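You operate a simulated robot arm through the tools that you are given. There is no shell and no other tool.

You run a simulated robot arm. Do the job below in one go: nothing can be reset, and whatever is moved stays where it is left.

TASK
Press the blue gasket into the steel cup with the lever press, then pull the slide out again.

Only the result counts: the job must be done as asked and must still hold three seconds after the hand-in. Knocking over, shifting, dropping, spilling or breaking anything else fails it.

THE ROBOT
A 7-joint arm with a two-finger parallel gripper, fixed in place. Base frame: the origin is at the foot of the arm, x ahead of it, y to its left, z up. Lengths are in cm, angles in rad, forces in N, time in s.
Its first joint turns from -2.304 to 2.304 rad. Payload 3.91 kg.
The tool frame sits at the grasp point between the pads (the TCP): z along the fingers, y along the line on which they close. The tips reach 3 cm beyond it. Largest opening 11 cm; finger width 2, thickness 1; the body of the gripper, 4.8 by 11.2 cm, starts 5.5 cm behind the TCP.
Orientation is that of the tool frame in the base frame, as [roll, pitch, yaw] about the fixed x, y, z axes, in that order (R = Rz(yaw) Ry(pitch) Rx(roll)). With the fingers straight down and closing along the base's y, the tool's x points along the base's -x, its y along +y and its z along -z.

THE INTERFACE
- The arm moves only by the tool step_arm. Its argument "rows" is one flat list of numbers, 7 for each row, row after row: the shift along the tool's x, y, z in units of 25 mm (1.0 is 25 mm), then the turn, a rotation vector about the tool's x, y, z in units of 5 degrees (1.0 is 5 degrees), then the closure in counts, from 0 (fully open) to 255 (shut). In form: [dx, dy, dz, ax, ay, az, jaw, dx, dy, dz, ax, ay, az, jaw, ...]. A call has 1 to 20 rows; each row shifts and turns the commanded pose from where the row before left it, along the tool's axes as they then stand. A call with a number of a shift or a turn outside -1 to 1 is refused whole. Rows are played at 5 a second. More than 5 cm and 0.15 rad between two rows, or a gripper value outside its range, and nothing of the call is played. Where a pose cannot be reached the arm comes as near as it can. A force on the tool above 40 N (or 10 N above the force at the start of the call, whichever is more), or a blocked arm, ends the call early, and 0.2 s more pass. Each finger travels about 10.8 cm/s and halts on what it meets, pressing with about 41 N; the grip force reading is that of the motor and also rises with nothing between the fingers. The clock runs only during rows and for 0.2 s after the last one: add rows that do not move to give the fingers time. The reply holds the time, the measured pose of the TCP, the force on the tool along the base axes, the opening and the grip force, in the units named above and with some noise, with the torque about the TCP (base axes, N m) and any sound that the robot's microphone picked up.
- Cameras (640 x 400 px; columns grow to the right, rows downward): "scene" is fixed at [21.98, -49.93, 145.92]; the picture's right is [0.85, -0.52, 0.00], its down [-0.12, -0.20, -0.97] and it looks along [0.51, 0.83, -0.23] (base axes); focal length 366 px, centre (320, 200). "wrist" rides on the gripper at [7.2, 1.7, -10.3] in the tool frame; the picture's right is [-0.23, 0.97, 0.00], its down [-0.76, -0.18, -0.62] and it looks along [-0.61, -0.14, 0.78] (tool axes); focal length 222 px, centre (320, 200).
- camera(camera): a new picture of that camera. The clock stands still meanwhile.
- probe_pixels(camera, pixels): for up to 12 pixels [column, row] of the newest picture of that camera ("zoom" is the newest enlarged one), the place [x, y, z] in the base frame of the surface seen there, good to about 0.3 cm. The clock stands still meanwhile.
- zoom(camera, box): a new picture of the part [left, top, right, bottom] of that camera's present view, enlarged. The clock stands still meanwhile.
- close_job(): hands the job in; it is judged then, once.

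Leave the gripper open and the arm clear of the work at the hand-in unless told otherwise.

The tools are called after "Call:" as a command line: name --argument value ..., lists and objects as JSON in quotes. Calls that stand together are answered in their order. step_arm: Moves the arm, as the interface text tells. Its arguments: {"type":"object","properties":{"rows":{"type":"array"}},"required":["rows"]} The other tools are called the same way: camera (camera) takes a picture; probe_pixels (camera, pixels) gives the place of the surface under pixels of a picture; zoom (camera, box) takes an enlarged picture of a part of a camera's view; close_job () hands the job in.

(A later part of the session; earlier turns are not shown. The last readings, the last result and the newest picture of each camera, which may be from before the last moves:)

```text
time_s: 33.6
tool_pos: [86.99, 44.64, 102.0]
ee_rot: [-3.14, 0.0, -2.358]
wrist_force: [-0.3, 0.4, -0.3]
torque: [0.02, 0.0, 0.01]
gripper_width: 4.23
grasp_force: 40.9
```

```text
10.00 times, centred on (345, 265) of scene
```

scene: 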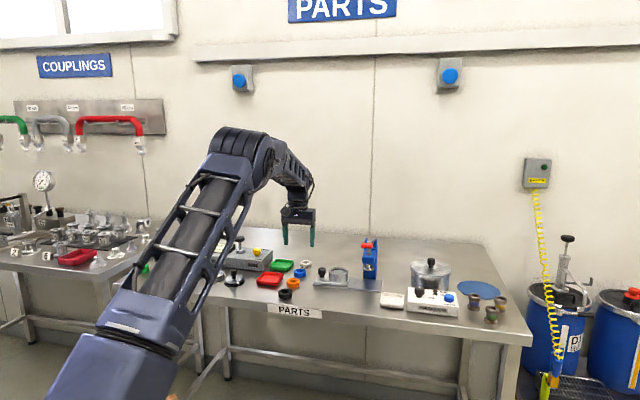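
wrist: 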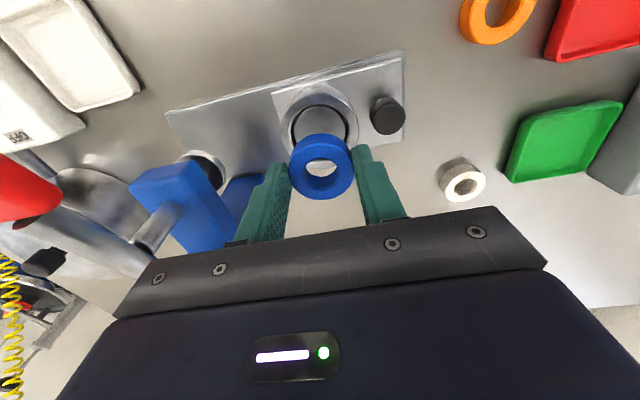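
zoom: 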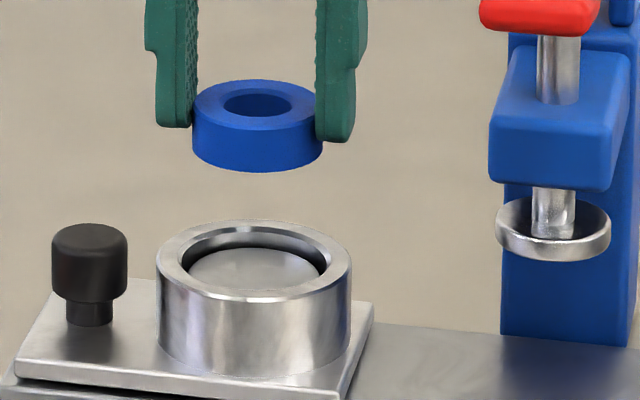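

The cup centre appears about 0.38 cm towards -v from the tool axis; u is aligned. I'll shift +x 0.14 units, descend to just above the rim and check again.

Call:
step_arm --rows '[0.14, 0, 0, 0, 0, 0, 255, 0, 0, 0.5, 0, 0, 0, 255, 0, 0, 0.5, 0, 0, 0, 255, 0, 0, 0.2, 0, 0, 0, 255, 0, 0, 0, 0, 0, 0, 255]'

Call:
zoom --camera "wrist" --box '[260, 90, 380, 220]'

Call:
zoom --camera "scene" --box '[325, 245, 365, 285]'

```text
time_s: 34.8
tool_pos: [86.77, 44.42, 99.06]
ee_rot: [-3.139, 0.0, -2.361]
wrist_force: [0.6, -0.2, -0.1]
torque: [-0.01, -0.01, 0.01]
gripper_width: 4.24
grasp_force: 40.9
```

```text
3.08 times, centred on (320, 155) of wrist
```

zoom: 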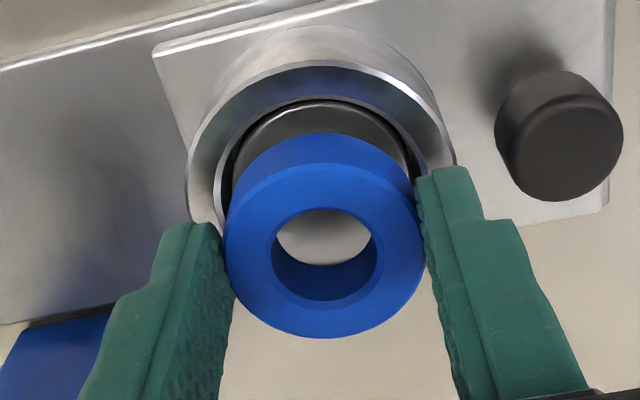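

```text
10.00 times, centred on (345, 265) of scene
```

zoom: 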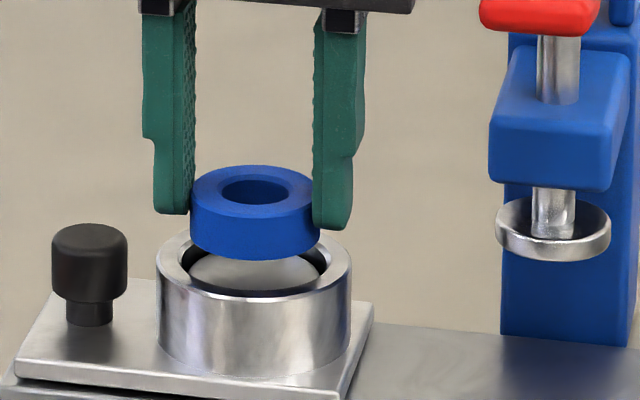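

Alignment is good in both views. I'll lower the gasket into the cup mouth in small steps, watching the force.

Call:
step_arm --rows '[0, 0, 0.16, 0, 0, 0, 255, 0, 0, 0.16, 0, 0, 0, 255, 0, 0, 0.14, 0, 0, 0, 255, 0, 0, 0, 0, 0, 0, 255]'

Call:
zoom --camera "wrist" --box '[260, 90, 380, 220]'

Call:
zoom --camera "scene" --box '[325, 245, 365, 285]'

```text
time_s: 35.8
tool_pos: [86.75, 44.34, 97.86]
ee_rot: [-3.138, -0.002, -2.36]
wrist_force: [0.3, 0.1, -0.2]
torque: [0.02, 0.02, 0.0]
gripper_width: 4.25
grasp_force: 40.9
```

```text
3.08 times, centred on (320, 155) of wrist
```

zoom: 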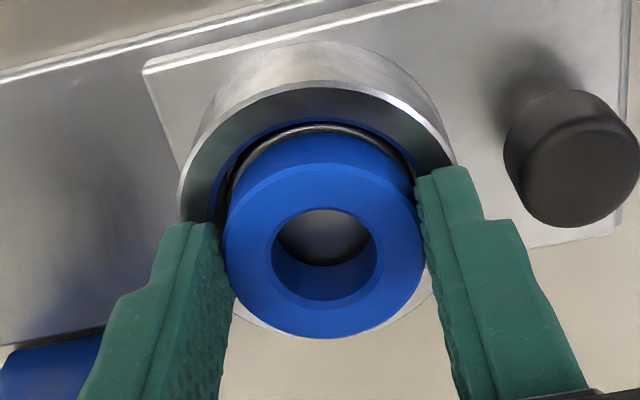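

```text
10.00 times, centred on (345, 265) of scene
```

zoom: 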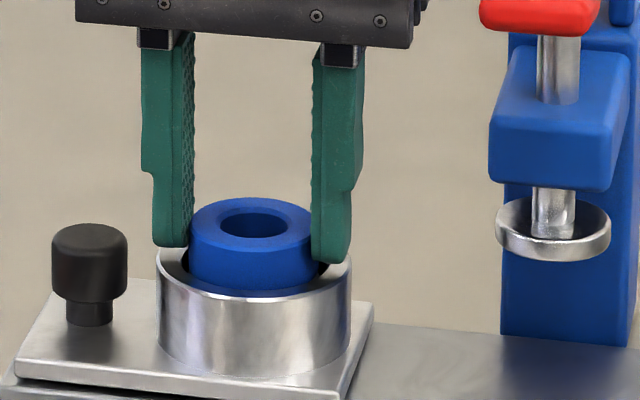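

The gasket is centred in the cup mouth with no contact force. I'll lower another 0.15 cm and check for contact.

Call:
step_arm --rows '[0, 0, 0.03, 0, 0, 0, 255, 0, 0, 0.03, 0, 0, 0, 255, 0, 0, 0, 0, 0, 0, 255]'

```text
time_s: 36.6
tool_pos: [86.64, 44.39, 97.59]
ee_rot: [-3.138, 0.001, -2.36]
wrist_force: [0.0, 0.4, 1.3]
torque: [-0.02, 0.0, 0.02]
gripper_width: 4.24
grasp_force: 40.7
```

Slight contact (1.3 N). I'll open the fingers gently to about 5.4 cm, then rise straight up.

Call:
step_arm --rows '[0, 0, 0, 0, 0, 0, 150, 0, 0, 0, 0, 0, 0, 140, 0, 0, 0, 0, 0, 0, 130, 0, 0, 0, 0, 0, 0, 130, 0, 0, 0, 0, 0, 0, 130]'

Call:
zoom --camera "wrist" --box '[260, 90, 380, 220]'

Call:
zoom --camera "scene" --box '[325, 245, 365, 285]'

```text
time_s: 37.8
tool_pos: [86.71, 44.32, 97.74]
ee_rot: [-3.137, 0.0, -2.36]
wrist_force: [-0.4, -0.2, -0.1]
torque: [-0.02, 0.03, -0.02]
gripper_width: 5.4
grasp_force: 0.0
```

```text
3.08 times, centred on (320, 155) of wrist
```

zoom: 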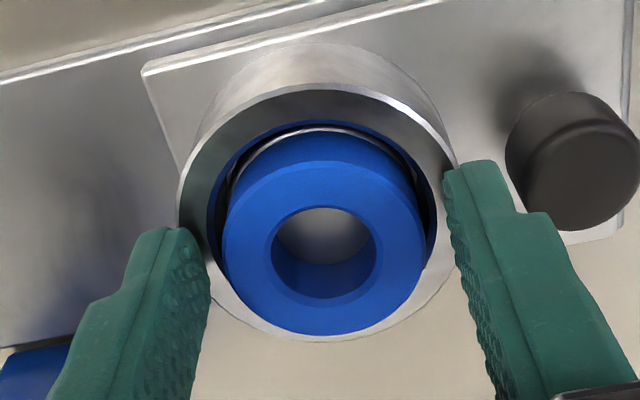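

```text
10.00 times, centred on (345, 265) of scene
```

zoom: 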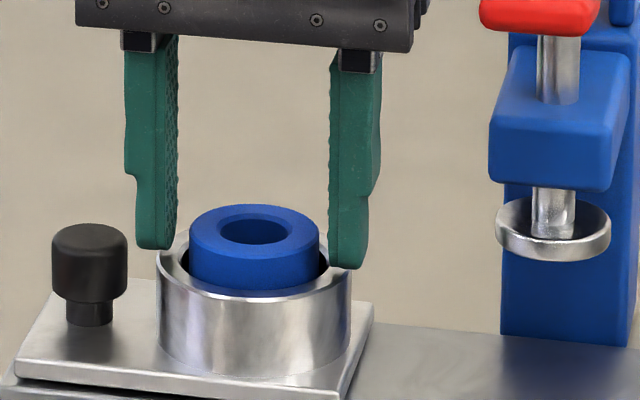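

The gasket rests level in the cup. I'll probe the gasket top and the ram foot's bottom edge to make sure it passes under the ram.

Call:
probe_pixels --camera "zoom" --pixels '[[255, 210], [255, 250], [205, 225], [305, 225], [255, 280], [553, 257], [553, 245], [500, 235], [606, 235], [553, 225], [253, 298], [540, 150]]'

```text
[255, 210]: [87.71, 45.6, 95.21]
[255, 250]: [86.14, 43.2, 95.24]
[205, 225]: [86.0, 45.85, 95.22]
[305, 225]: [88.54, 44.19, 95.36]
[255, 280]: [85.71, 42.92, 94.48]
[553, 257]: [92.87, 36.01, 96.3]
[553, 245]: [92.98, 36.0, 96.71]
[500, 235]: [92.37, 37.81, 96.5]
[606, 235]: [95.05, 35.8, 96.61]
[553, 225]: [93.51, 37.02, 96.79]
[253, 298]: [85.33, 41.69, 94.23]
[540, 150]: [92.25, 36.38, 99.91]
```

The gasket top is at z≈95.25 and the ram foot bottom at z≈96.3, so it clears by about 1 cm. I'll rise straight up and then turn back towards the knob orientation.

Call:
step_arm --rows '[0, 0, -0.4, 0, 0, 0, 130, 0, 0, -0.8, 0, 0, 0, 130, 0, 0, -0.9, 0, 0, 0, 130, 0, 0, -0.9, 0, 0, 0, 130, 0, 0, -0.8, 0, 0, 0, 130, 0, 0, 0, 0, 0, 1, 130, 0, 0, 0, 0, 0, 1, 130, 0, 0, 0, 0, 0, 1, 130, 0, 0, 0, 0, 0, 1, 130, 0, 0, 0, 0, 0, 1, 130, 0, 0, 0, 0, 0, 1, 130, 0, 0, 0, 0, 0, 1, 130, 0, 0, 0, 0, 0, 1, 130, 0, 0, 0, 0, 0, 1, 130, 0, 0, 0, 0, 0, 1, 130, 0, 0, 0, 0, 0, 1, 130, 0, 0, 0, 0, 0, 1, 130, 0, 0, 0, 0, 0, 1, 130, 0, 0, 0, 0, 0, 1, 130]'

Call:
zoom --camera "scene" --box '[280, 200, 400, 300]'

```text
time_s: 41.8
tool_pos: [86.76, 44.45, 107.22]
ee_rot: [3.14, 0.002, 2.7]
wrist_force: [0.6, -0.4, 0.1]
torque: [-0.02, 0.0, 0.01]
gripper_width: 5.39
grasp_force: 0.0
```

```text
4.00 times, centred on (340, 250) of scene
```

zoom: 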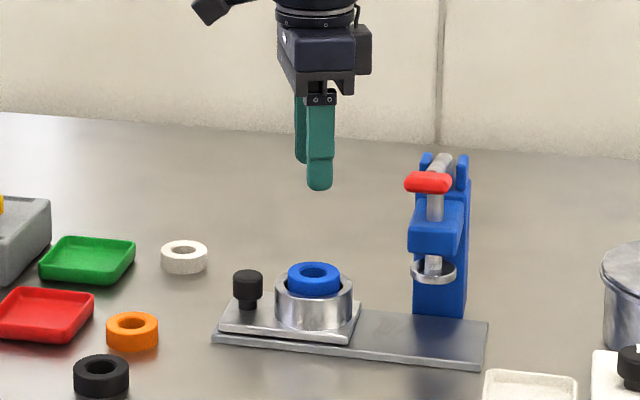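

The gasket sits well in the cup. I'll finish the turn, tilt 15° as before and move to above the knob.

Call:
step_arm --rows '[0, 0, 0, 0, 0, 0.985, 130, 0, 0, 0, 0, 0, 0.985, 130, 0, 0, 0, 0, 0, 0.985, 130, 0, 0, 0, 0, 0, 0.985, 130, 0, 0, 0, 0, -1, 0, 130, 0, 0, 0, 0, -1, 0, 130, 0, 0, 0, 0, -1, 0, 130, 0.728, 0.015, 0.139, 0, 0, 0, 130, 0.728, 0.015, 0.139, 0, 0, 0, 130, 0.728, 0.015, 0.139, 0, 0, 0, 130, 0.728, 0.015, 0.139, 0, 0, 0, 130, 0.728, 0.015, 0.139, 0, 0, 0, 130, 0, 0, 0, 0, 0, 0, 130]'

Call:
camera --camera "wrist"

Call:
zoom --camera "scene" --box '[280, 200, 400, 300]'

```text
time_s: 44.6
tool_pos: [80.83, 50.56, 103.15]
ee_rot: [3.141, 0.266, 2.359]
wrist_force: [-0.2, 0.1, 0.1]
torque: [0.0, -0.01, 0.0]
gripper_width: 5.38
grasp_force: 0.0
```

```text
taken
```

wrist: 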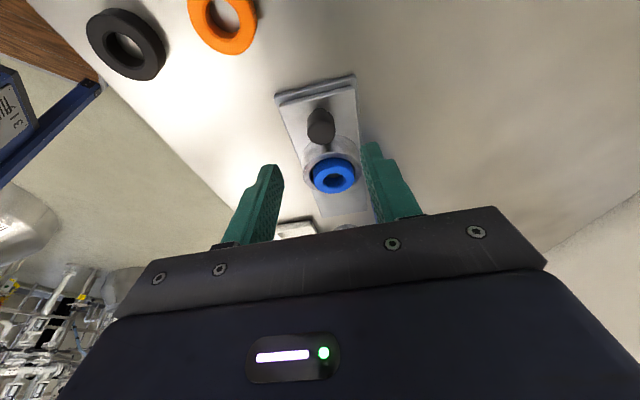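

```text
4.00 times, centred on (340, 250) of scene
```

zoom: 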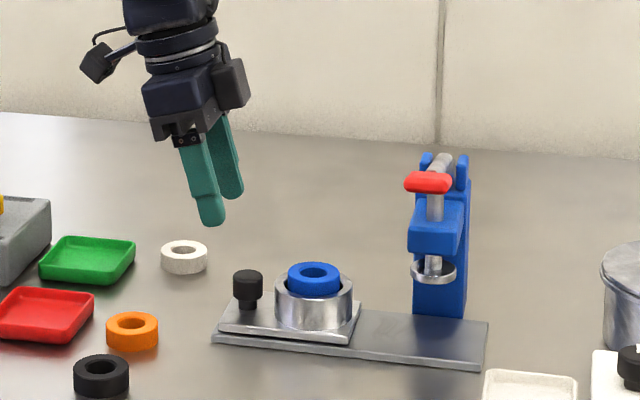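

Aligned with the knob at wrist column 321. I'll advance along the tool axis down to the knob.

Call:
step_arm --rows '[-0.07, 0.03, 0.79, 0, 0, 0, 130, 0, 0, 0.8, 0, 0, 0, 130, 0, 0, 0.8, 0, 0, 0, 130, 0, 0, 0.4, 0, 0, 0, 130, 0, 0, 0.4, 0, 0, 0, 130, 0, 0, 0, 0, 0, 0, 130]'

Call:
camera --camera "wrist"

Call:
zoom --camera "scene" --box '[280, 200, 400, 300]'

```text
time_s: 46.0
tool_pos: [82.59, 48.85, 95.55]
ee_rot: [3.141, 0.265, 2.358]
wrist_force: [-0.3, -0.2, 0.1]
torque: [0.01, 0.03, -0.01]
gripper_width: 5.38
grasp_force: 0.0
```

```text
taken
```

wrist: 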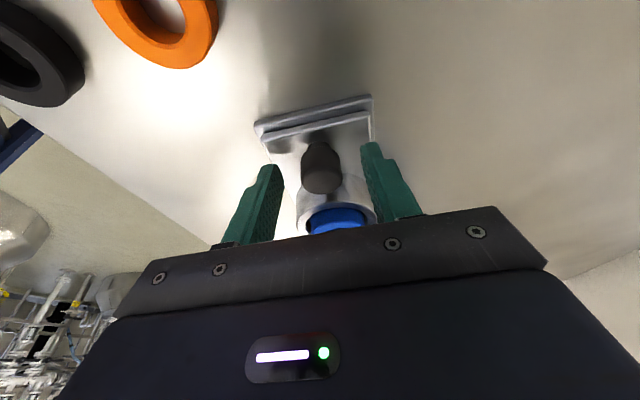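

```text
4.00 times, centred on (340, 250) of scene
```

zoom: 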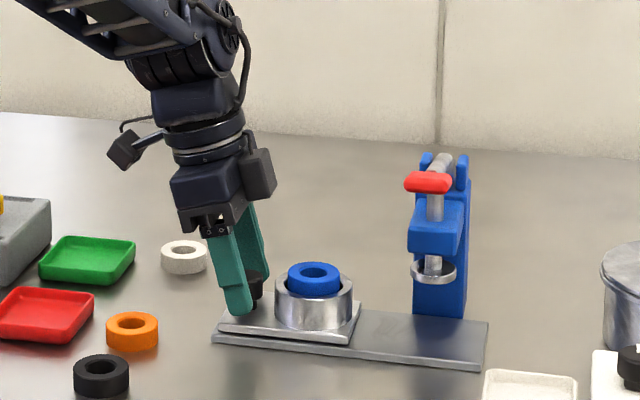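

The knob is between the fingers. I'll close gradually and watch the sideways force.

Call:
step_arm --rows '[0, 0, 0, 0, 0, 0, 180, 0, 0, 0, 0, 0, 0, 190, 0, 0, 0, 0, 0, 0, 195, 0, 0, 0, 0, 0, 0, 200, 0, 0, 0, 0, 0, 0, 200]'

```text
time_s: 47.2
tool_pos: [82.61, 48.85, 95.37]
ee_rot: [3.139, 0.266, 2.357]
wrist_force: [5.5, 3.9, -0.4]
torque: [0.02, -0.12, -0.01]
gripper_width: 2.66
grasp_force: 3.1
```

The +v finger touches first (about 7 N). I'll shift +y slightly, then close fully.

Call:
step_arm --rows '[0, 0.04, 0, 0, 0, 0, 200, 0, 0, 0, 0, 0, 0, 205, 0, 0, 0, 0, 0, 0, 210, 0, 0, 0, 0, 0, 0, 210]'

```text
time_s: 48.2
tool_pos: [82.57, 48.82, 95.51]
ee_rot: [3.142, 0.266, 2.358]
wrist_force: [-3.5, -4.8, 4.3]
torque: [-0.2, 0.07, -0.06]
gripper_width: 2.55
grasp_force: 45.1
```

Well balanced now, with grip 45 N. I'll push the slide in along +u at 0.5 cm per row for 7 cm.

Call:
step_arm --rows '[-0.1, 0, 0.026, 0, 0, 0, 255, -0.193, 0, 0.052, 0, 0, 0, 255, -0.193, 0, 0.052, 0, 0, 0, 255, -0.193, 0, 0.052, 0, 0, 0, 255, -0.193, 0, 0.052, 0, 0, 0, 255, -0.193, 0, 0.052, 0, 0, 0, 255, -0.193, 0, 0.052, 0, 0, 0, 255, -0.193, 0, 0.052, 0, 0, 0, 255, -0.193, 0, 0.052, 0, 0, 0, 255, -0.193, 0, 0.052, 0, 0, 0, 255, -0.193, 0, 0.052, 0, 0, 0, 255, -0.193, 0, 0.052, 0, 0, 0, 255, -0.193, 0, 0.052, 0, 0, 0, 255, -0.193, 0, 0.052, 0, 0, 0, 255, 0, 0, 0, 0, 0, 0, 255]'

Call:
zoom --camera "scene" --box '[280, 200, 400, 300]'

```text
time_s: 51.4
tool_pos: [87.43, 44.13, 95.49]
ee_rot: [3.141, 0.264, 2.358]
wrist_force: [-20.3, -20.1, 1.3]
torque: [-0.26, 0.48, -0.11]
gripper_width: 2.54
grasp_force: 44.6
```

```text
4.00 times, centred on (340, 250) of scene
```

zoom: 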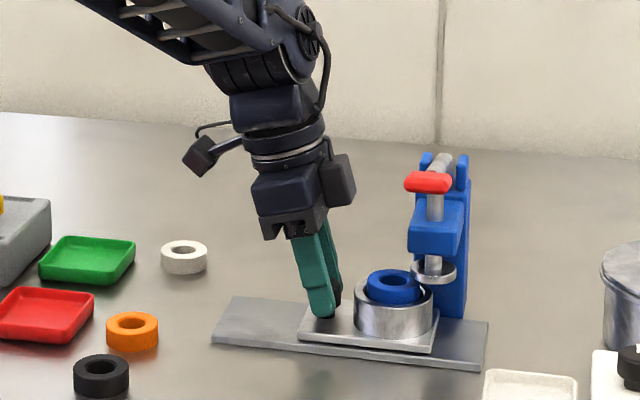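

The sideways force grew to about -29 N in v, a slight path angle. I'll relieve it with a small -y shift and push on gently, checking that the gasket top passes under the ram.

Call:
step_arm --rows '[0, -0.04, 0, 0, 0, 0, 255, 0, -0.02, 0, 0, 0, 0, 255, -0.193, -0.003, 0.052, 0, 0, 0, 255, -0.193, -0.003, 0.052, 0, 0, 0, 255, -0.193, -0.003, 0.052, 0, 0, 0, 255, 0, 0, 0, 0, 0, 0, 255]'

Call:
zoom --camera "scene" --box '[310, 220, 400, 300]'

```text
time_s: 52.8
tool_pos: [88.46, 43.17, 95.52]
ee_rot: [3.141, 0.266, 2.359]
wrist_force: [8.3, 9.8, -5.3]
torque: [0.27, 0.0, 0.15]
gripper_width: 2.54
grasp_force: 44.9
```

```text
5.00 times, centred on (355, 260) of scene
```

zoom: 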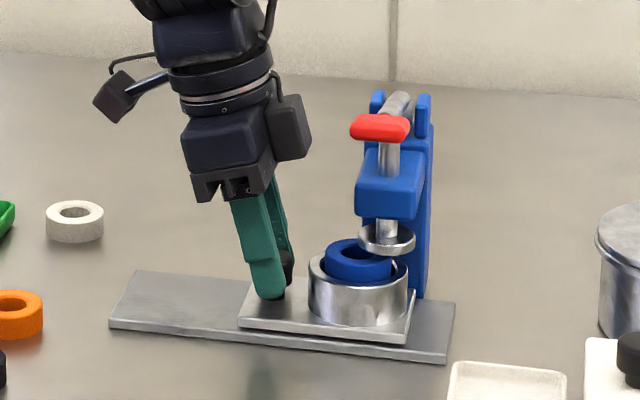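

The gasket is passing under the ram foot with no resistance. I'll continue in small steps to the inner stop.

Call:
step_arm --rows '[-0.097, 0, 0.026, 0, 0, 0, 255, -0.097, 0, 0.026, 0, 0, 0, 255, -0.097, 0, 0.026, 0, 0, 0, 255, -0.097, 0, 0.026, 0, 0, 0, 255, -0.097, 0, 0.026, 0, 0, 0, 255, -0.097, 0, 0.026, 0, 0, 0, 255, 0, 0, 0, 0, 0, 0, 255]'

Call:
zoom --camera "scene" --box '[310, 220, 400, 300]'

```text
time_s: 54.4
tool_pos: [89.56, 42.05, 95.45]
ee_rot: [3.141, 0.264, 2.357]
wrist_force: [15.8, 13.8, 3.4]
torque: [0.28, -0.12, 0.03]
gripper_width: 2.56
grasp_force: 44.8
```

```text
5.00 times, centred on (355, 260) of scene
```

zoom: 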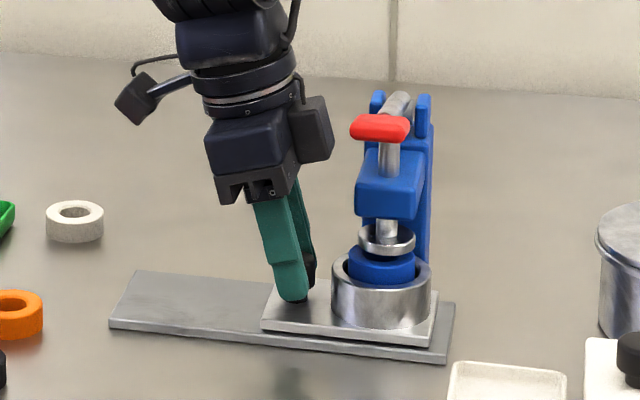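

The gasket is nearly under the ram (u≈33.6). I'll go on in 0.15 cm steps until the stop.

Call:
step_arm --rows '[-0.058, 0.03, 0.016, 0, 0, 0, 255, -0.058, 0, 0.016, 0, 0, 0, 255, -0.058, 0, 0.016, 0, 0, 0, 255, -0.058, 0, 0.016, 0, 0, 0, 255, 0, 0, 0, 0, 0, 0, 255]'

Call:
zoom --camera "scene" --box '[310, 220, 400, 300]'

```text
time_s: 55.6
tool_pos: [89.64, 41.85, 95.55]
ee_rot: [3.141, 0.263, 2.362]
wrist_force: [-23.3, 12.5, 10.9]
torque: [0.32, 0.64, 0.07]
gripper_width: 2.56
grasp_force: 44.8
```

```text
5.00 times, centred on (355, 260) of scene
```

zoom: 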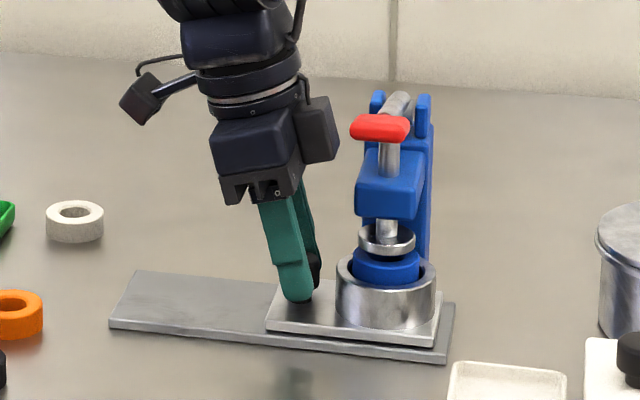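

The slide is at its inner stop, with about 25 N resisting along u. The cup is back under the ram. I'll open and retreat along the tool axis.

Call:
step_arm --rows '[0.02, 0, 0, 0, 0, 0, 200, 0, 0, 0, 0, 0, 0, 130, 0, 0, 0, 0, 0, 0, 130, 0, 0, -0.6, 0, 0, 0, 130, 0, 0, -0.9, 0, 0, 0, 130, 0, 0, -1, 0, 0, 0, 130, 0, 0, -1, 0, 0, 0, 130, 0, 0, -1, 0, 0, 0, 130, 0, 0, -1, 0, 0, 0, 130, 0, 0, -1, 0, 0, 0, 130, 0, 0, 0, 0, 0, 0, 130]'

Call:
camera --camera "wrist"

Call:
zoom --camera "scene" --box '[345, 230, 385, 290]'

```text
time_s: 58.0
tool_pos: [86.9, 44.66, 111.15]
ee_rot: [-3.141, 0.266, 2.358]
wrist_force: [0.4, 0.2, 0.5]
torque: [-0.02, -0.01, -0.01]
gripper_width: 5.38
grasp_force: 0.1
```

```text
taken
```

wrist: 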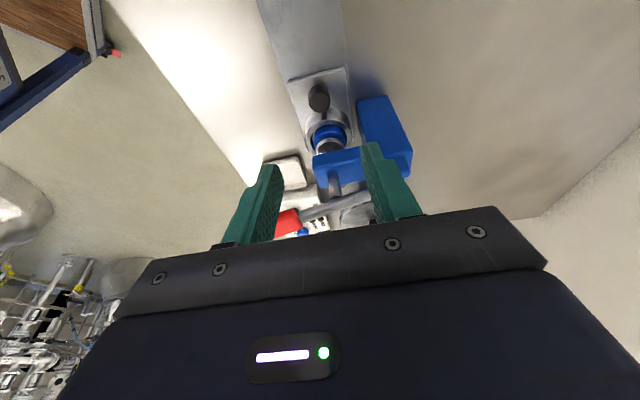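

```text
6.67 times, centred on (365, 260) of scene
```

zoom: 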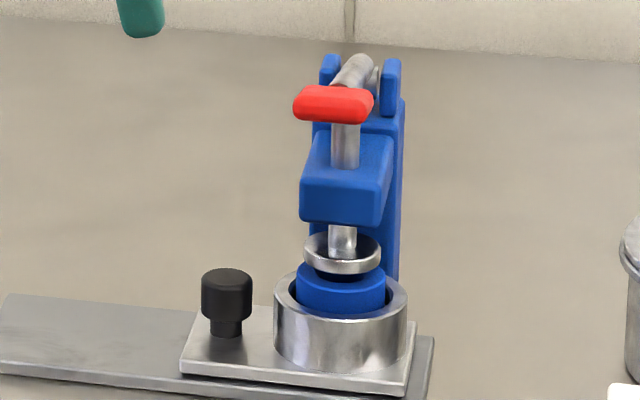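

The slide stays in and the gasket is under the ram. Now the lever: I'll probe its grip, rod and pivot in this zoom.

Call:
probe_pixels --camera "zoom" --pixels '[[300, 98], [333, 95], [368, 98], [333, 88], [333, 112], [298, 112], [365, 115], [352, 72], [360, 62], [340, 82], [345, 150], [345, 170]]'

Call:
zoom --camera "wrist" --box '[260, 140, 400, 240]'

Call:
probe_pixels --camera "wrist" --pixels '[[290, 218], [285, 228], [296, 212], [310, 214], [330, 207], [350, 202], [365, 196], [335, 170], [350, 150], [370, 105], [405, 150], [330, 140]]'

```text
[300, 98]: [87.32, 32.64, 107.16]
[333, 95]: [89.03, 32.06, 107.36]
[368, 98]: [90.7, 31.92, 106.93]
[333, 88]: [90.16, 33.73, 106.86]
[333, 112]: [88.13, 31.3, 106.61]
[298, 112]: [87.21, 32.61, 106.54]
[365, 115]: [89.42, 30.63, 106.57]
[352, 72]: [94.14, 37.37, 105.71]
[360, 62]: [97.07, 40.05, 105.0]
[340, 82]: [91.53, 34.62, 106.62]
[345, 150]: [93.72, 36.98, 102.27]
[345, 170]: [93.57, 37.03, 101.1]
```

```text
4.00 times, centred on (330, 190) of wrist
```

zoom: 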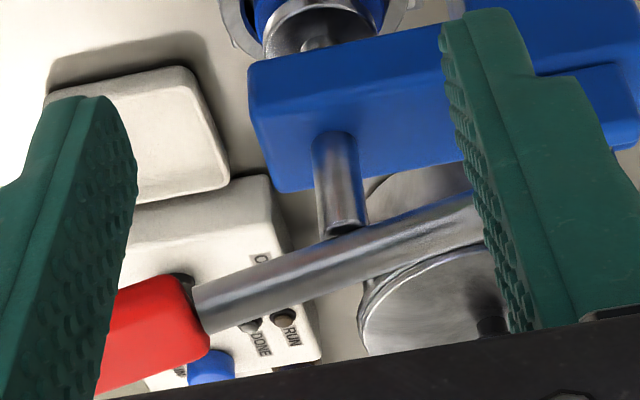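

```text
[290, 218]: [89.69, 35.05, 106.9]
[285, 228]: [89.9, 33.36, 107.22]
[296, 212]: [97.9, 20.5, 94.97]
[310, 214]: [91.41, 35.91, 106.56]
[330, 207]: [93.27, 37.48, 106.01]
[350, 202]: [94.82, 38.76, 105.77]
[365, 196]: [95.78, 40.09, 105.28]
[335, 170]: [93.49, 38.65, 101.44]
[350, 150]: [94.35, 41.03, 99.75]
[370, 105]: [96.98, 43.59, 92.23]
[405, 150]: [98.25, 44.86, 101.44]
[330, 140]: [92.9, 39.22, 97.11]
```

The lever runs from its pivot (v≈100, z≈104.5) towards -v to the red grip (u≈40.1, v≈84.5–88, top z≈107.2). I'll take out the tilt, close the fingers, rise and move above the grip.

Call:
step_arm --rows '[0, 0, -0.5, 0, 1, 0, 255, 0, 0, -0.5, 0, 1, 0, 255, 0, 0, -0.5, 0, 1, 0, 255, -0.68, -0.467, 0, 0, 0, 0, 255, -0.68, -0.467, 0, 0, 0, 0, 255, -0.68, -0.467, 0, 0, 0, 0, 255, -0.68, -0.467, 0, 0, 0, 0, 255, -0.68, -0.467, 0, 0, 0, 0, 255, -0.68, -0.467, 0, 0, 0, 0, 255, 0, 0, 0, 0, 0, 0, 255]'

Call:
camera --camera "wrist"

Call:
zoom --camera "scene" --box '[320, 200, 420, 290]'

```text
time_s: 60.2
tool_pos: [88.74, 32.78, 114.82]
ee_rot: [-3.14, 0.004, 2.356]
wrist_force: [-0.5, 0.3, -0.1]
torque: [0.01, 0.0, 0.05]
gripper_width: 0.0
grasp_force: 37.7
```

```text
taken
```

wrist: 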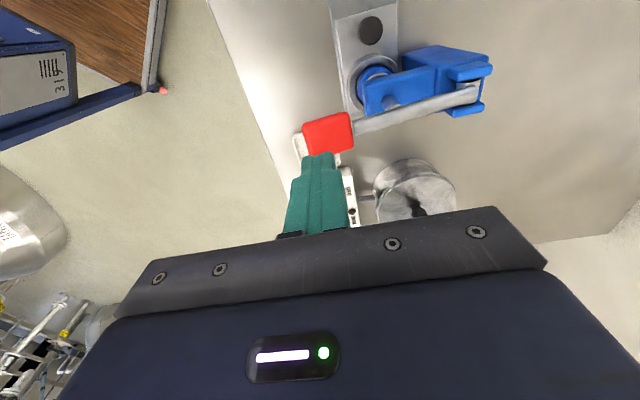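

```text
4.44 times, centred on (370, 245) of scene
```

zoom: 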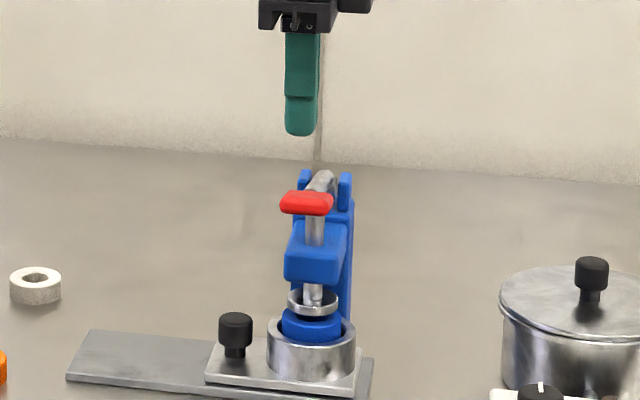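

The fingers are above the red grip. I'll zoom to find the grip's centre relative to the tool axis.

Call:
zoom --camera "wrist" --box '[280, 90, 380, 180]'

Call:
probe_pixels --camera "wrist" --pixels '[[328, 130], [305, 130], [350, 122], [325, 115], [330, 145], [310, 150], [348, 145], [312, 118], [345, 116], [360, 125], [400, 114], [460, 96]]'

```text
4.44 times, centred on (330, 135) of wrist
```

zoom: 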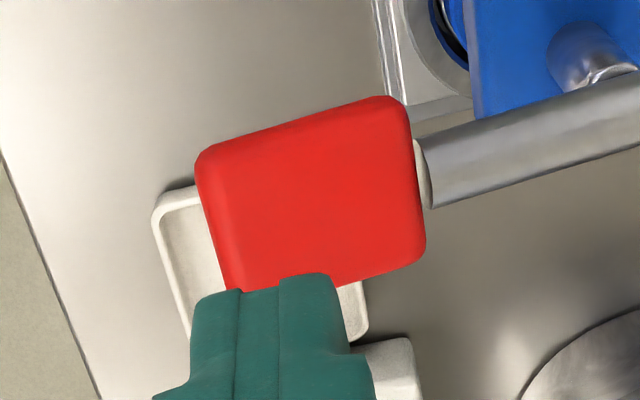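

```text
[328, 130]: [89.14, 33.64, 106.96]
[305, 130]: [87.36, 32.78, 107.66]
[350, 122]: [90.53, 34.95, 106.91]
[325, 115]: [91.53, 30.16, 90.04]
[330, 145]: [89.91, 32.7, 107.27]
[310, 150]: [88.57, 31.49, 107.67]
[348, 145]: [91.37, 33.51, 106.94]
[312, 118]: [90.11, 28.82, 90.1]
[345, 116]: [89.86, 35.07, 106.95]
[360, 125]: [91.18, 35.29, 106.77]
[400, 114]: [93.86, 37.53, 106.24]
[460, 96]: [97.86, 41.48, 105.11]
```

The grip centre is about u=39.65, v=86.6, its top z≈107.3. I'll shift +0.5 cm in v and descend to just above it.

Call:
step_arm --rows '[-0.03, 0.2, 0.4, 0, 0, 0, 255, 0, 0, 0.6, 0, 0, 0, 255, 0, 0, 0.6, 0, 0, 0, 255, 0, 0, 0, 0, 0, 0, 255]'

Call:
zoom --camera "scene" --box '[330, 210, 410, 290]'

```text
time_s: 61.2
tool_pos: [89.08, 33.12, 110.81]
ee_rot: [3.14, 0.003, 2.357]
wrist_force: [-0.3, -0.4, -0.5]
torque: [0.03, 0.0, 0.0]
gripper_width: 0.0
grasp_force: 37.5
```

```text
5.00 times, centred on (370, 250) of scene
```

zoom: 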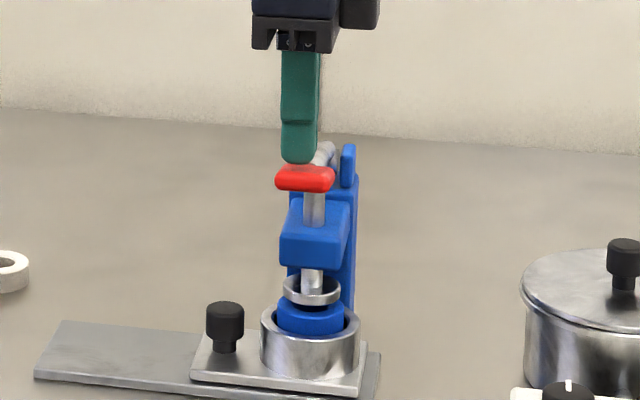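

The fingertips are just above the red grip. I'll press down slowly, 0.25 cm per row.

Call:
step_arm --rows '[0, 0, 0.1, 0, 0, 0, 255, 0, 0, 0.1, 0, 0, 0, 255, 0, 0, 0.1, 0, 0, 0, 255, 0, 0, 0.1, 0, 0, 0, 255, 0, 0, 0.1, 0, 0, 0, 255, 0, 0, 0.1, 0, 0, 0, 255, 0, 0, 0, 0, 0, 0, 255]'

Call:
zoom --camera "scene" --box '[330, 210, 410, 290]'

```text
time_s: 62.8
tool_pos: [89.18, 33.09, 109.31]
ee_rot: [-3.142, 0.003, 2.356]
wrist_force: [0.0, -0.8, 0.9]
torque: [-0.01, 0.01, 0.03]
gripper_width: 0.01
grasp_force: 37.6
```

```text
5.00 times, centred on (370, 250) of scene
```

zoom: 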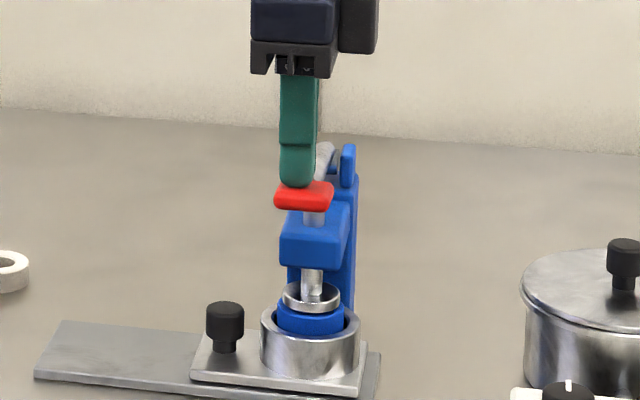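

The lever and ram come down with almost no force. I'll continue pressing.

Call:
step_arm --rows '[0, 0, 0.1, 0, 0, 0, 255, 0, 0, 0.1, 0, 0, 0, 255, 0, 0, 0.1, 0, 0, 0, 255, 0, 0, 0.1, 0, 0, 0, 255, 0, 0, 0.1, 0, 0, 0, 255, 0, 0, 0.1, 0, 0, 0, 255, 0, 0, 0, 0, 0, 0, 255]'

Call:
zoom --camera "scene" --box '[330, 210, 410, 290]'

```text
time_s: 64.4
tool_pos: [89.06, 33.26, 107.88]
ee_rot: [3.14, 0.003, 2.357]
wrist_force: [-3.3, -2.8, 10.0]
torque: [-0.06, 0.21, -0.01]
gripper_width: 0.0
grasp_force: 37.5
```

```text
5.00 times, centred on (370, 250) of scene
```

zoom: 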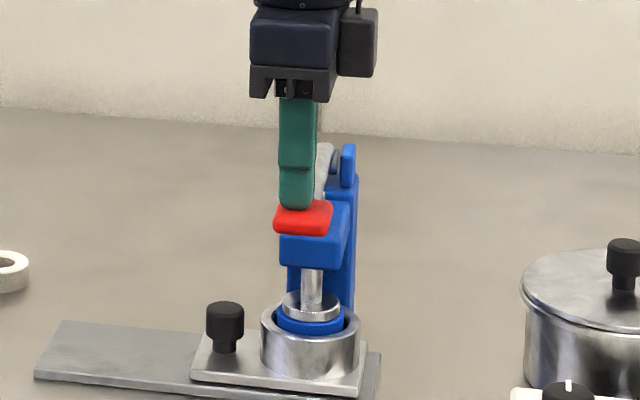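

The force is 10 N; the ram foot has reached the gasket. I'll keep pressing.

Call:
step_arm --rows '[0, 0, 0.08, 0, 0, 0, 255, 0, 0, 0.08, 0, 0, 0, 255, 0, 0, 0.08, 0, 0, 0, 255, 0, 0, 0.08, 0, 0, 0, 255, 0, 0, 0.08, 0, 0, 0, 255, 0, 0, 0.08, 0, 0, 0, 255]'

Call:
zoom --camera "scene" --box '[330, 210, 410, 290]'

```text
time_s: 65.8
tool_pos: [89.14, 33.13, 106.7]
ee_rot: [3.139, 0.004, 2.357]
wrist_force: [0.7, -0.2, 4.6]
torque: [-0.02, -0.04, -0.01]
gripper_width: 0.0
grasp_force: 37.9
```

```text
5.00 times, centred on (370, 250) of scene
```

zoom: 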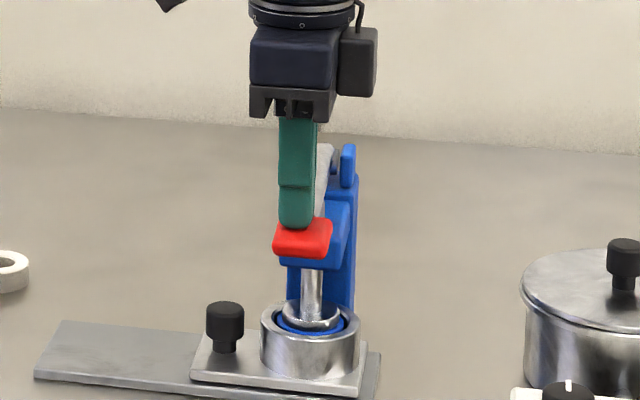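

The gasket is sinking into the cup. I'll keep pressing until it bottoms.

Call:
step_arm --rows '[0, 0, 0.08, 0, 0, 0, 255, 0, 0, 0.08, 0, 0, 0, 255, 0, 0, 0.08, 0, 0, 0, 255, 0, 0, 0.08, 0, 0, 0, 255, 0, 0, 0.08, 0, 0, 0, 255, 0, 0, 0.08, 0, 0, 0, 255]'

Call:
zoom --camera "scene" --box '[330, 210, 410, 290]'

```text
time_s: 66.7
tool_pos: [89.18, 33.23, 106.68]
ee_rot: [3.133, 0.006, 2.358]
wrist_force: [-8.1, -5.1, 14.4]
torque: [-0.04, 0.14, 0.04]
gripper_width: 0.02
grasp_force: 37.3
stopped in row 4: the force on the tool passed its limit at 43 N (the readings are from after the stop); the commanded pose is now the measured one
```

```text
5.00 times, centred on (370, 250) of scene
```

zoom: 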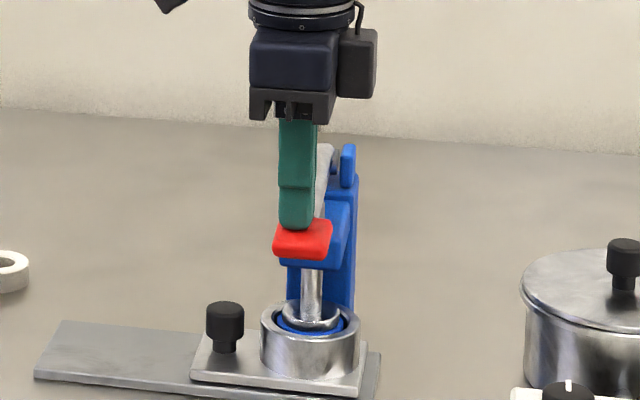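

It stopped hard at 43 N. I'll press once more to confirm that nothing further moves.

Call:
step_arm --rows '[0, 0, 0.06, 0, 0, 0, 255, 0, 0, 0.06, 0, 0, 0, 255, 0, 0, 0.04, 0, 0, 0, 255, 0, 0, 0.04, 0, 0, 0, 255, 0, 0, 0.04, 0, 0, 0, 255, 0, 0, 0, 0, 0, 0, 255]'

Call:
zoom --camera "scene" --box '[350, 250, 390, 290]'

```text
time_s: 67.4
tool_pos: [89.11, 33.26, 106.55]
ee_rot: [3.129, 0.005, 2.361]
wrist_force: [-9.1, -5.6, 14.2]
torque: [-0.01, 0.19, 0.04]
gripper_width: 0.0
grasp_force: 37.3
stopped in row 3: the force on the tool passed its limit at 42 N (the readings are from after the stop); the commanded pose is now the measured one
```

```text
10.00 times, centred on (370, 270) of scene
```

zoom: 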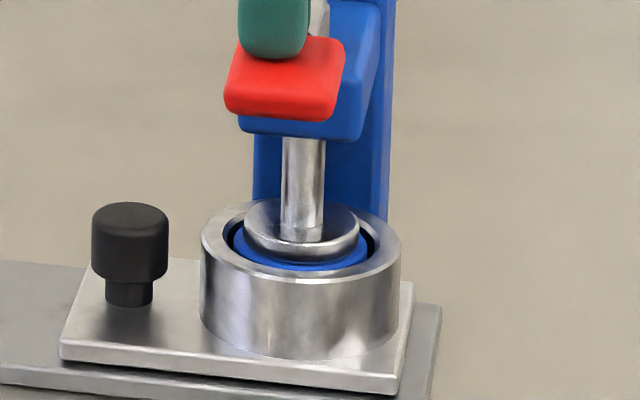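

I'll probe the foot and the gasket's visible edge to see how deep it is.

Call:
probe_pixels --camera "zoom" --pixels '[[300, 250], [300, 257], [285, 266], [245, 250], [240, 240], [360, 250], [300, 283], [208, 240], [395, 240], [300, 215], [260, 262], [335, 264]]'

Call:
zoom --camera "wrist" --box '[330, 40, 480, 160]'

```text
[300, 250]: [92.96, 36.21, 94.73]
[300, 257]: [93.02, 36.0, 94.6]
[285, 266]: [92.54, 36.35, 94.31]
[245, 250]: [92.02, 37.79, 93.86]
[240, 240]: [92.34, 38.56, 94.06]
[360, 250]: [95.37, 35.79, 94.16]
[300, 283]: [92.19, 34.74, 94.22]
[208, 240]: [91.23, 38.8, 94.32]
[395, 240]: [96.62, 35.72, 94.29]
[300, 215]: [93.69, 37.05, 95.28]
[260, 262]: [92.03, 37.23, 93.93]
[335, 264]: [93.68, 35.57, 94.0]
```

```text
3.33 times, centred on (405, 100) of wrist
```

zoom: 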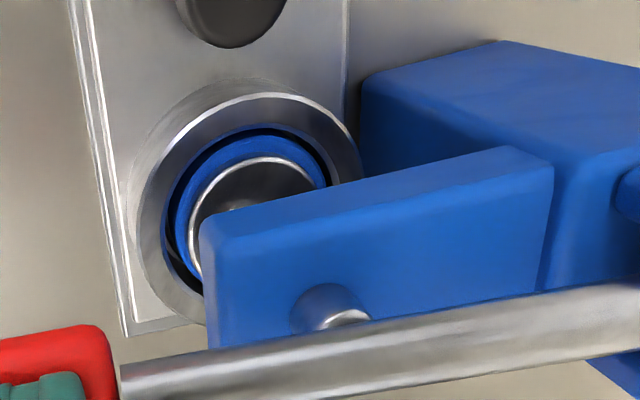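

The gasket top is now at about z=94.1, just below the rim, so it went in by about 1.1 cm. I'll hold moderate pressure for about 1.5 s to make sure it's fully seated.

Call:
step_arm --rows '[0, 0, 0.04, 0, 0, 0, 255, 0, 0, 0.02, 0, 0, 0, 255, 0, 0, 0, 0, 0, 0, 255, 0, 0, 0, 0, 0, 0, 255, 0, 0, 0, 0, 0, 0, 255, 0, 0, 0, 0, 0, 0, 255, 0, 0, 0, 0, 0, 0, 255]'

```text
time_s: 68.5
tool_pos: [89.26, 33.25, 106.61]
ee_rot: [3.128, 0.007, 2.361]
wrist_force: [-8.3, -5.2, 13.4]
torque: [-0.02, 0.15, 0.02]
gripper_width: 0.02
grasp_force: 37.9
stopped in row 5: the force on the tool passed its limit at 41 N (the readings are from after the stop); the commanded pose is now the measured one
```

It is firmly bottomed. Now I'll lift the tool slowly and see whether the lever springs back by itself.

Call:
step_arm --rows '[0, 0, -0.1, 0, 0, 0, 255, 0, 0, -0.1, 0, 0, 0, 255, 0, 0, -0.15, 0, 0, 0, 255, 0, 0, -0.15, 0, 0, 0, 255, 0, 0, -0.2, 0, 0, 0, 255, 0, 0, 0, 0, 0, 0, 255]'

Call:
zoom --camera "scene" --box '[330, 210, 410, 290]'

```text
time_s: 69.9
tool_pos: [89.19, 33.26, 108.13]
ee_rot: [3.129, 0.008, 2.358]
wrist_force: [0.5, -0.3, -0.1]
torque: [0.03, 0.02, -0.02]
gripper_width: 0.0
grasp_force: 37.7
```

```text
5.00 times, centred on (370, 250) of scene
```

zoom: 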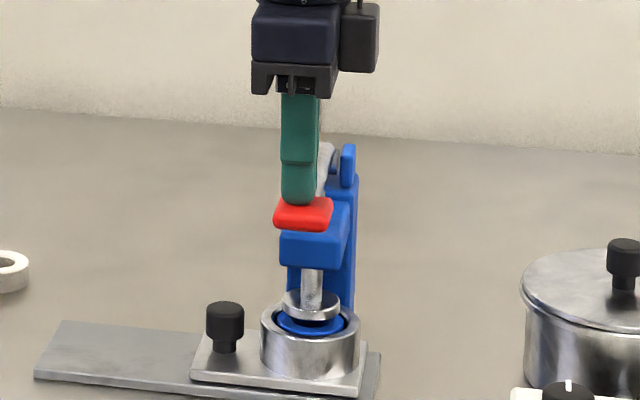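

The lever follows up by itself and the gasket stays down in the cup. I'll keep rising until the lever is at rest, then go clear.

Call:
step_arm --rows '[0, 0, -0.2, 0, 0, 0, 255, 0, 0, -0.2, 0, 0, 0, 255, 0, 0, -0.2, 0, 0, 0, 255, 0, 0, -0.2, 0, 0, 0, 255, 0, 0, -0.2, 0, 0, 0, 255, 0, 0, -0.3, 0, 0, 0, 255, 0, 0, -0.5, 0, 0, 0, 255, 0, 0, -0.9, 0, 0, 0, 255, 0, 0, 0, 0, 0, 0, 255]'

Call:
zoom --camera "scene" --box '[330, 210, 410, 290]'

Call:
zoom --camera "scene" --box '[350, 250, 390, 290]'

```text
time_s: 71.9
tool_pos: [89.22, 33.26, 114.78]
ee_rot: [3.13, 0.006, 2.358]
wrist_force: [0.3, 0.0, 0.5]
torque: [-0.02, -0.04, 0.01]
gripper_width: 0.01
grasp_force: 37.7
```

```text
5.00 times, centred on (370, 250) of scene
```

zoom: 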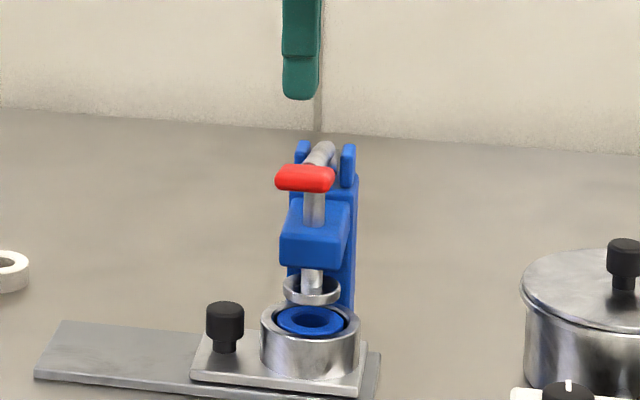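

```text
10.00 times, centred on (370, 270) of scene
```

zoom: 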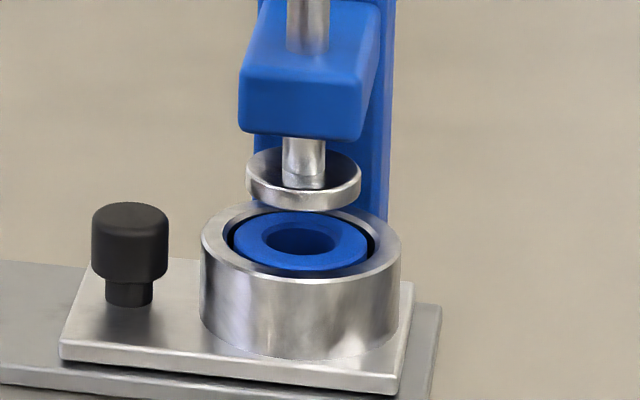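

The gasket is pressed in, below the rim, and the lever and ram are back up. Now I'll return to the knob: move back over, open the fingers and tilt 15° as before.

Call:
step_arm --rows '[0.622, 0.366, 0, 0, 0, 0, 255, 0.622, 0.366, 0, 0, 0, 0, 255, 0.622, 0.366, 0, 0, 0, 0, 130, 0.622, 0.366, 0, 0, 0, 0, 130, 0.622, 0.366, 0, 0, 0, 0, 130, 0.622, 0.366, 0, 0, 0, 0, 130, 0.622, 0.366, 0, 0, 0, 0, 130, 0, 0, 0, 0, -1, 0, 130, 0, 0, 0, 0, -1, 0, 130, 0, 0, 0, 0, -1, 0, 130, 0, 0, 0, 0, 0, 0, 130]'

Call:
camera --camera "wrist"

```text
time_s: 74.3
tool_pos: [85.96, 45.56, 114.88]
ee_rot: [3.128, 0.271, 2.354]
wrist_force: [0.3, -0.3, 0.5]
torque: [0.02, 0.02, 0.01]
gripper_width: 5.41
grasp_force: 0.1
```

```text
taken
```

wrist: 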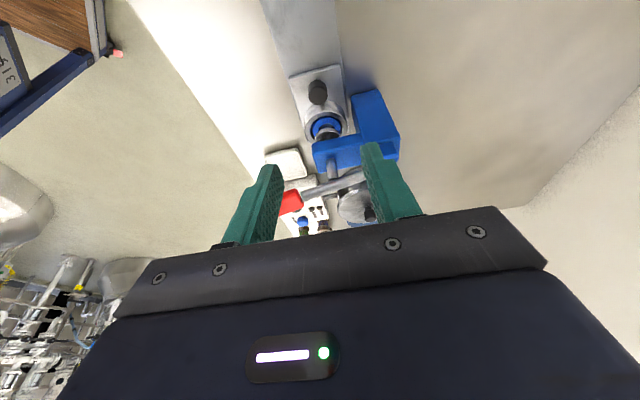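

A small roll drift (3.128) is left from the pressing. I'll correct it and advance along the tool axis to about 5 cm short of the knob.

Call:
step_arm --rows '[0, 0, 0, 0.156, 0, 0, 130, 0, 0, 0.9, 0, 0, 0, 130, 0, 0, 1, 0, 0, 0, 130, 0, 0, 1, 0, 0, 0, 130, 0, 0, 1, 0, 0, 0, 130, 0, 0, 1, 0, 0, 0, 130, 0, 0, 1, 0, 0, 0, 130, 0, 0, 0, 0, 0, 0, 130]'

Call:
camera --camera "wrist"

Call:
zoom --camera "scene" --box '[310, 210, 400, 300]'

```text
time_s: 76.1
tool_pos: [88.82, 42.78, 100.69]
ee_rot: [-3.141, 0.269, 2.353]
wrist_force: [0.4, -0.4, 0.3]
torque: [-0.04, 0.04, 0.02]
gripper_width: 5.41
grasp_force: 0.1
```

```text
taken
```

wrist: 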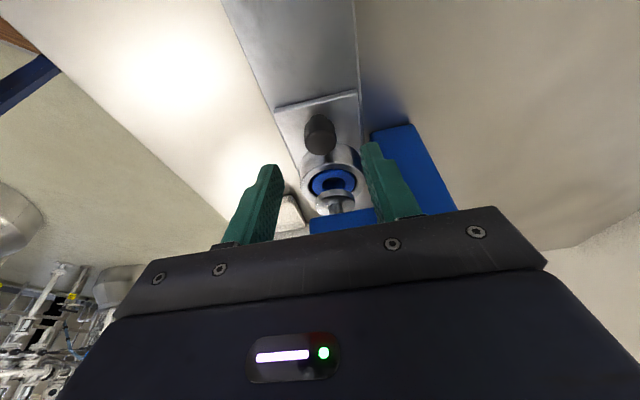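

```text
4.44 times, centred on (355, 255) of scene
```

zoom: 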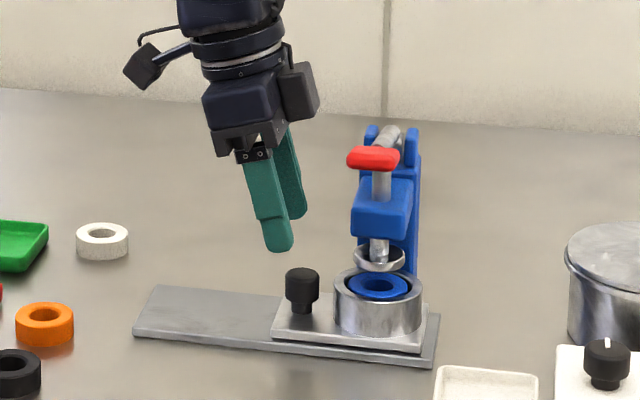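

Aligned. I'll advance the last 5.4 cm onto the knob.

Call:
step_arm --rows '[0.04, -0.03, 0.7, 0, 0, 0, 130, 0, 0, 0.7, 0, 0, 0, 130, 0, 0, 0.4, 0, 0, 0, 130, 0, 0, 0.35, 0, 0, 0, 130, 0, 0, 0, 0, 0, 0, 130]'

Call:
camera --camera "wrist"

Call:
zoom --camera "scene" --box '[310, 210, 400, 300]'

```text
time_s: 77.3
tool_pos: [89.65, 41.78, 95.49]
ee_rot: [-3.141, 0.268, 2.355]
wrist_force: [0.3, 0.1, -0.8]
torque: [0.01, 0.0, 0.0]
gripper_width: 5.38
grasp_force: 0.1
```

```text
taken
```

wrist: 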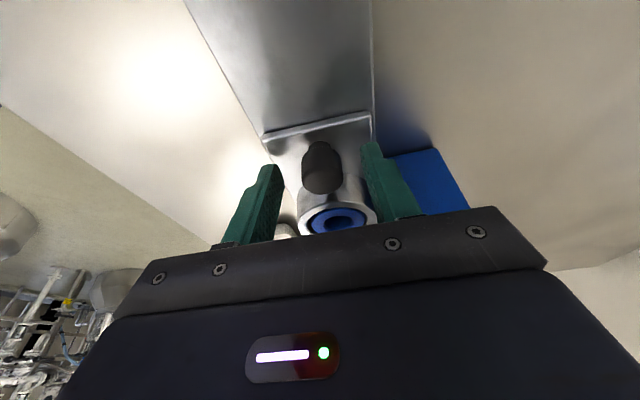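

```text
4.44 times, centred on (355, 255) of scene
```

zoom: 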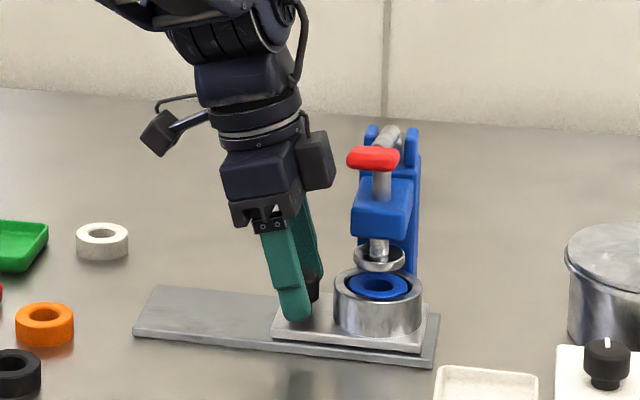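

The knob is between the fingers, the gasket visible in the cup behind. I'll close gradually and check the side force.

Call:
step_arm --rows '[0, 0, 0, 0, 0, 0, 180, 0, 0, 0, 0, 0, 0, 190, 0, 0, 0, 0, 0, 0, 195, 0, 0, 0, 0, 0, 0, 200, 0, 0, 0, 0, 0, 0, 200]'

```text
time_s: 78.5
tool_pos: [89.53, 41.8, 95.55]
ee_rot: [-3.141, 0.268, 2.356]
wrist_force: [4.4, 6.0, -0.8]
torque: [0.09, -0.12, 0.01]
gripper_width: 2.79
grasp_force: 4.5
```

The +v finger touches first again. I'll shift +y 0.05 units and close fully.

Call:
step_arm --rows '[0, 0.05, 0, 0, 0, 0, 200, 0, 0, 0, 0, 0, 0, 205, 0, 0, 0, 0, 0, 0, 210, 0, 0, 0, 0, 0, 0, 210]'

```text
time_s: 79.5
tool_pos: [89.72, 41.89, 95.49]
ee_rot: [-3.141, 0.268, 2.355]
wrist_force: [2.5, 3.3, -0.5]
torque: [0.12, 0.03, 0.03]
gripper_width: 2.53
grasp_force: 45.2
```

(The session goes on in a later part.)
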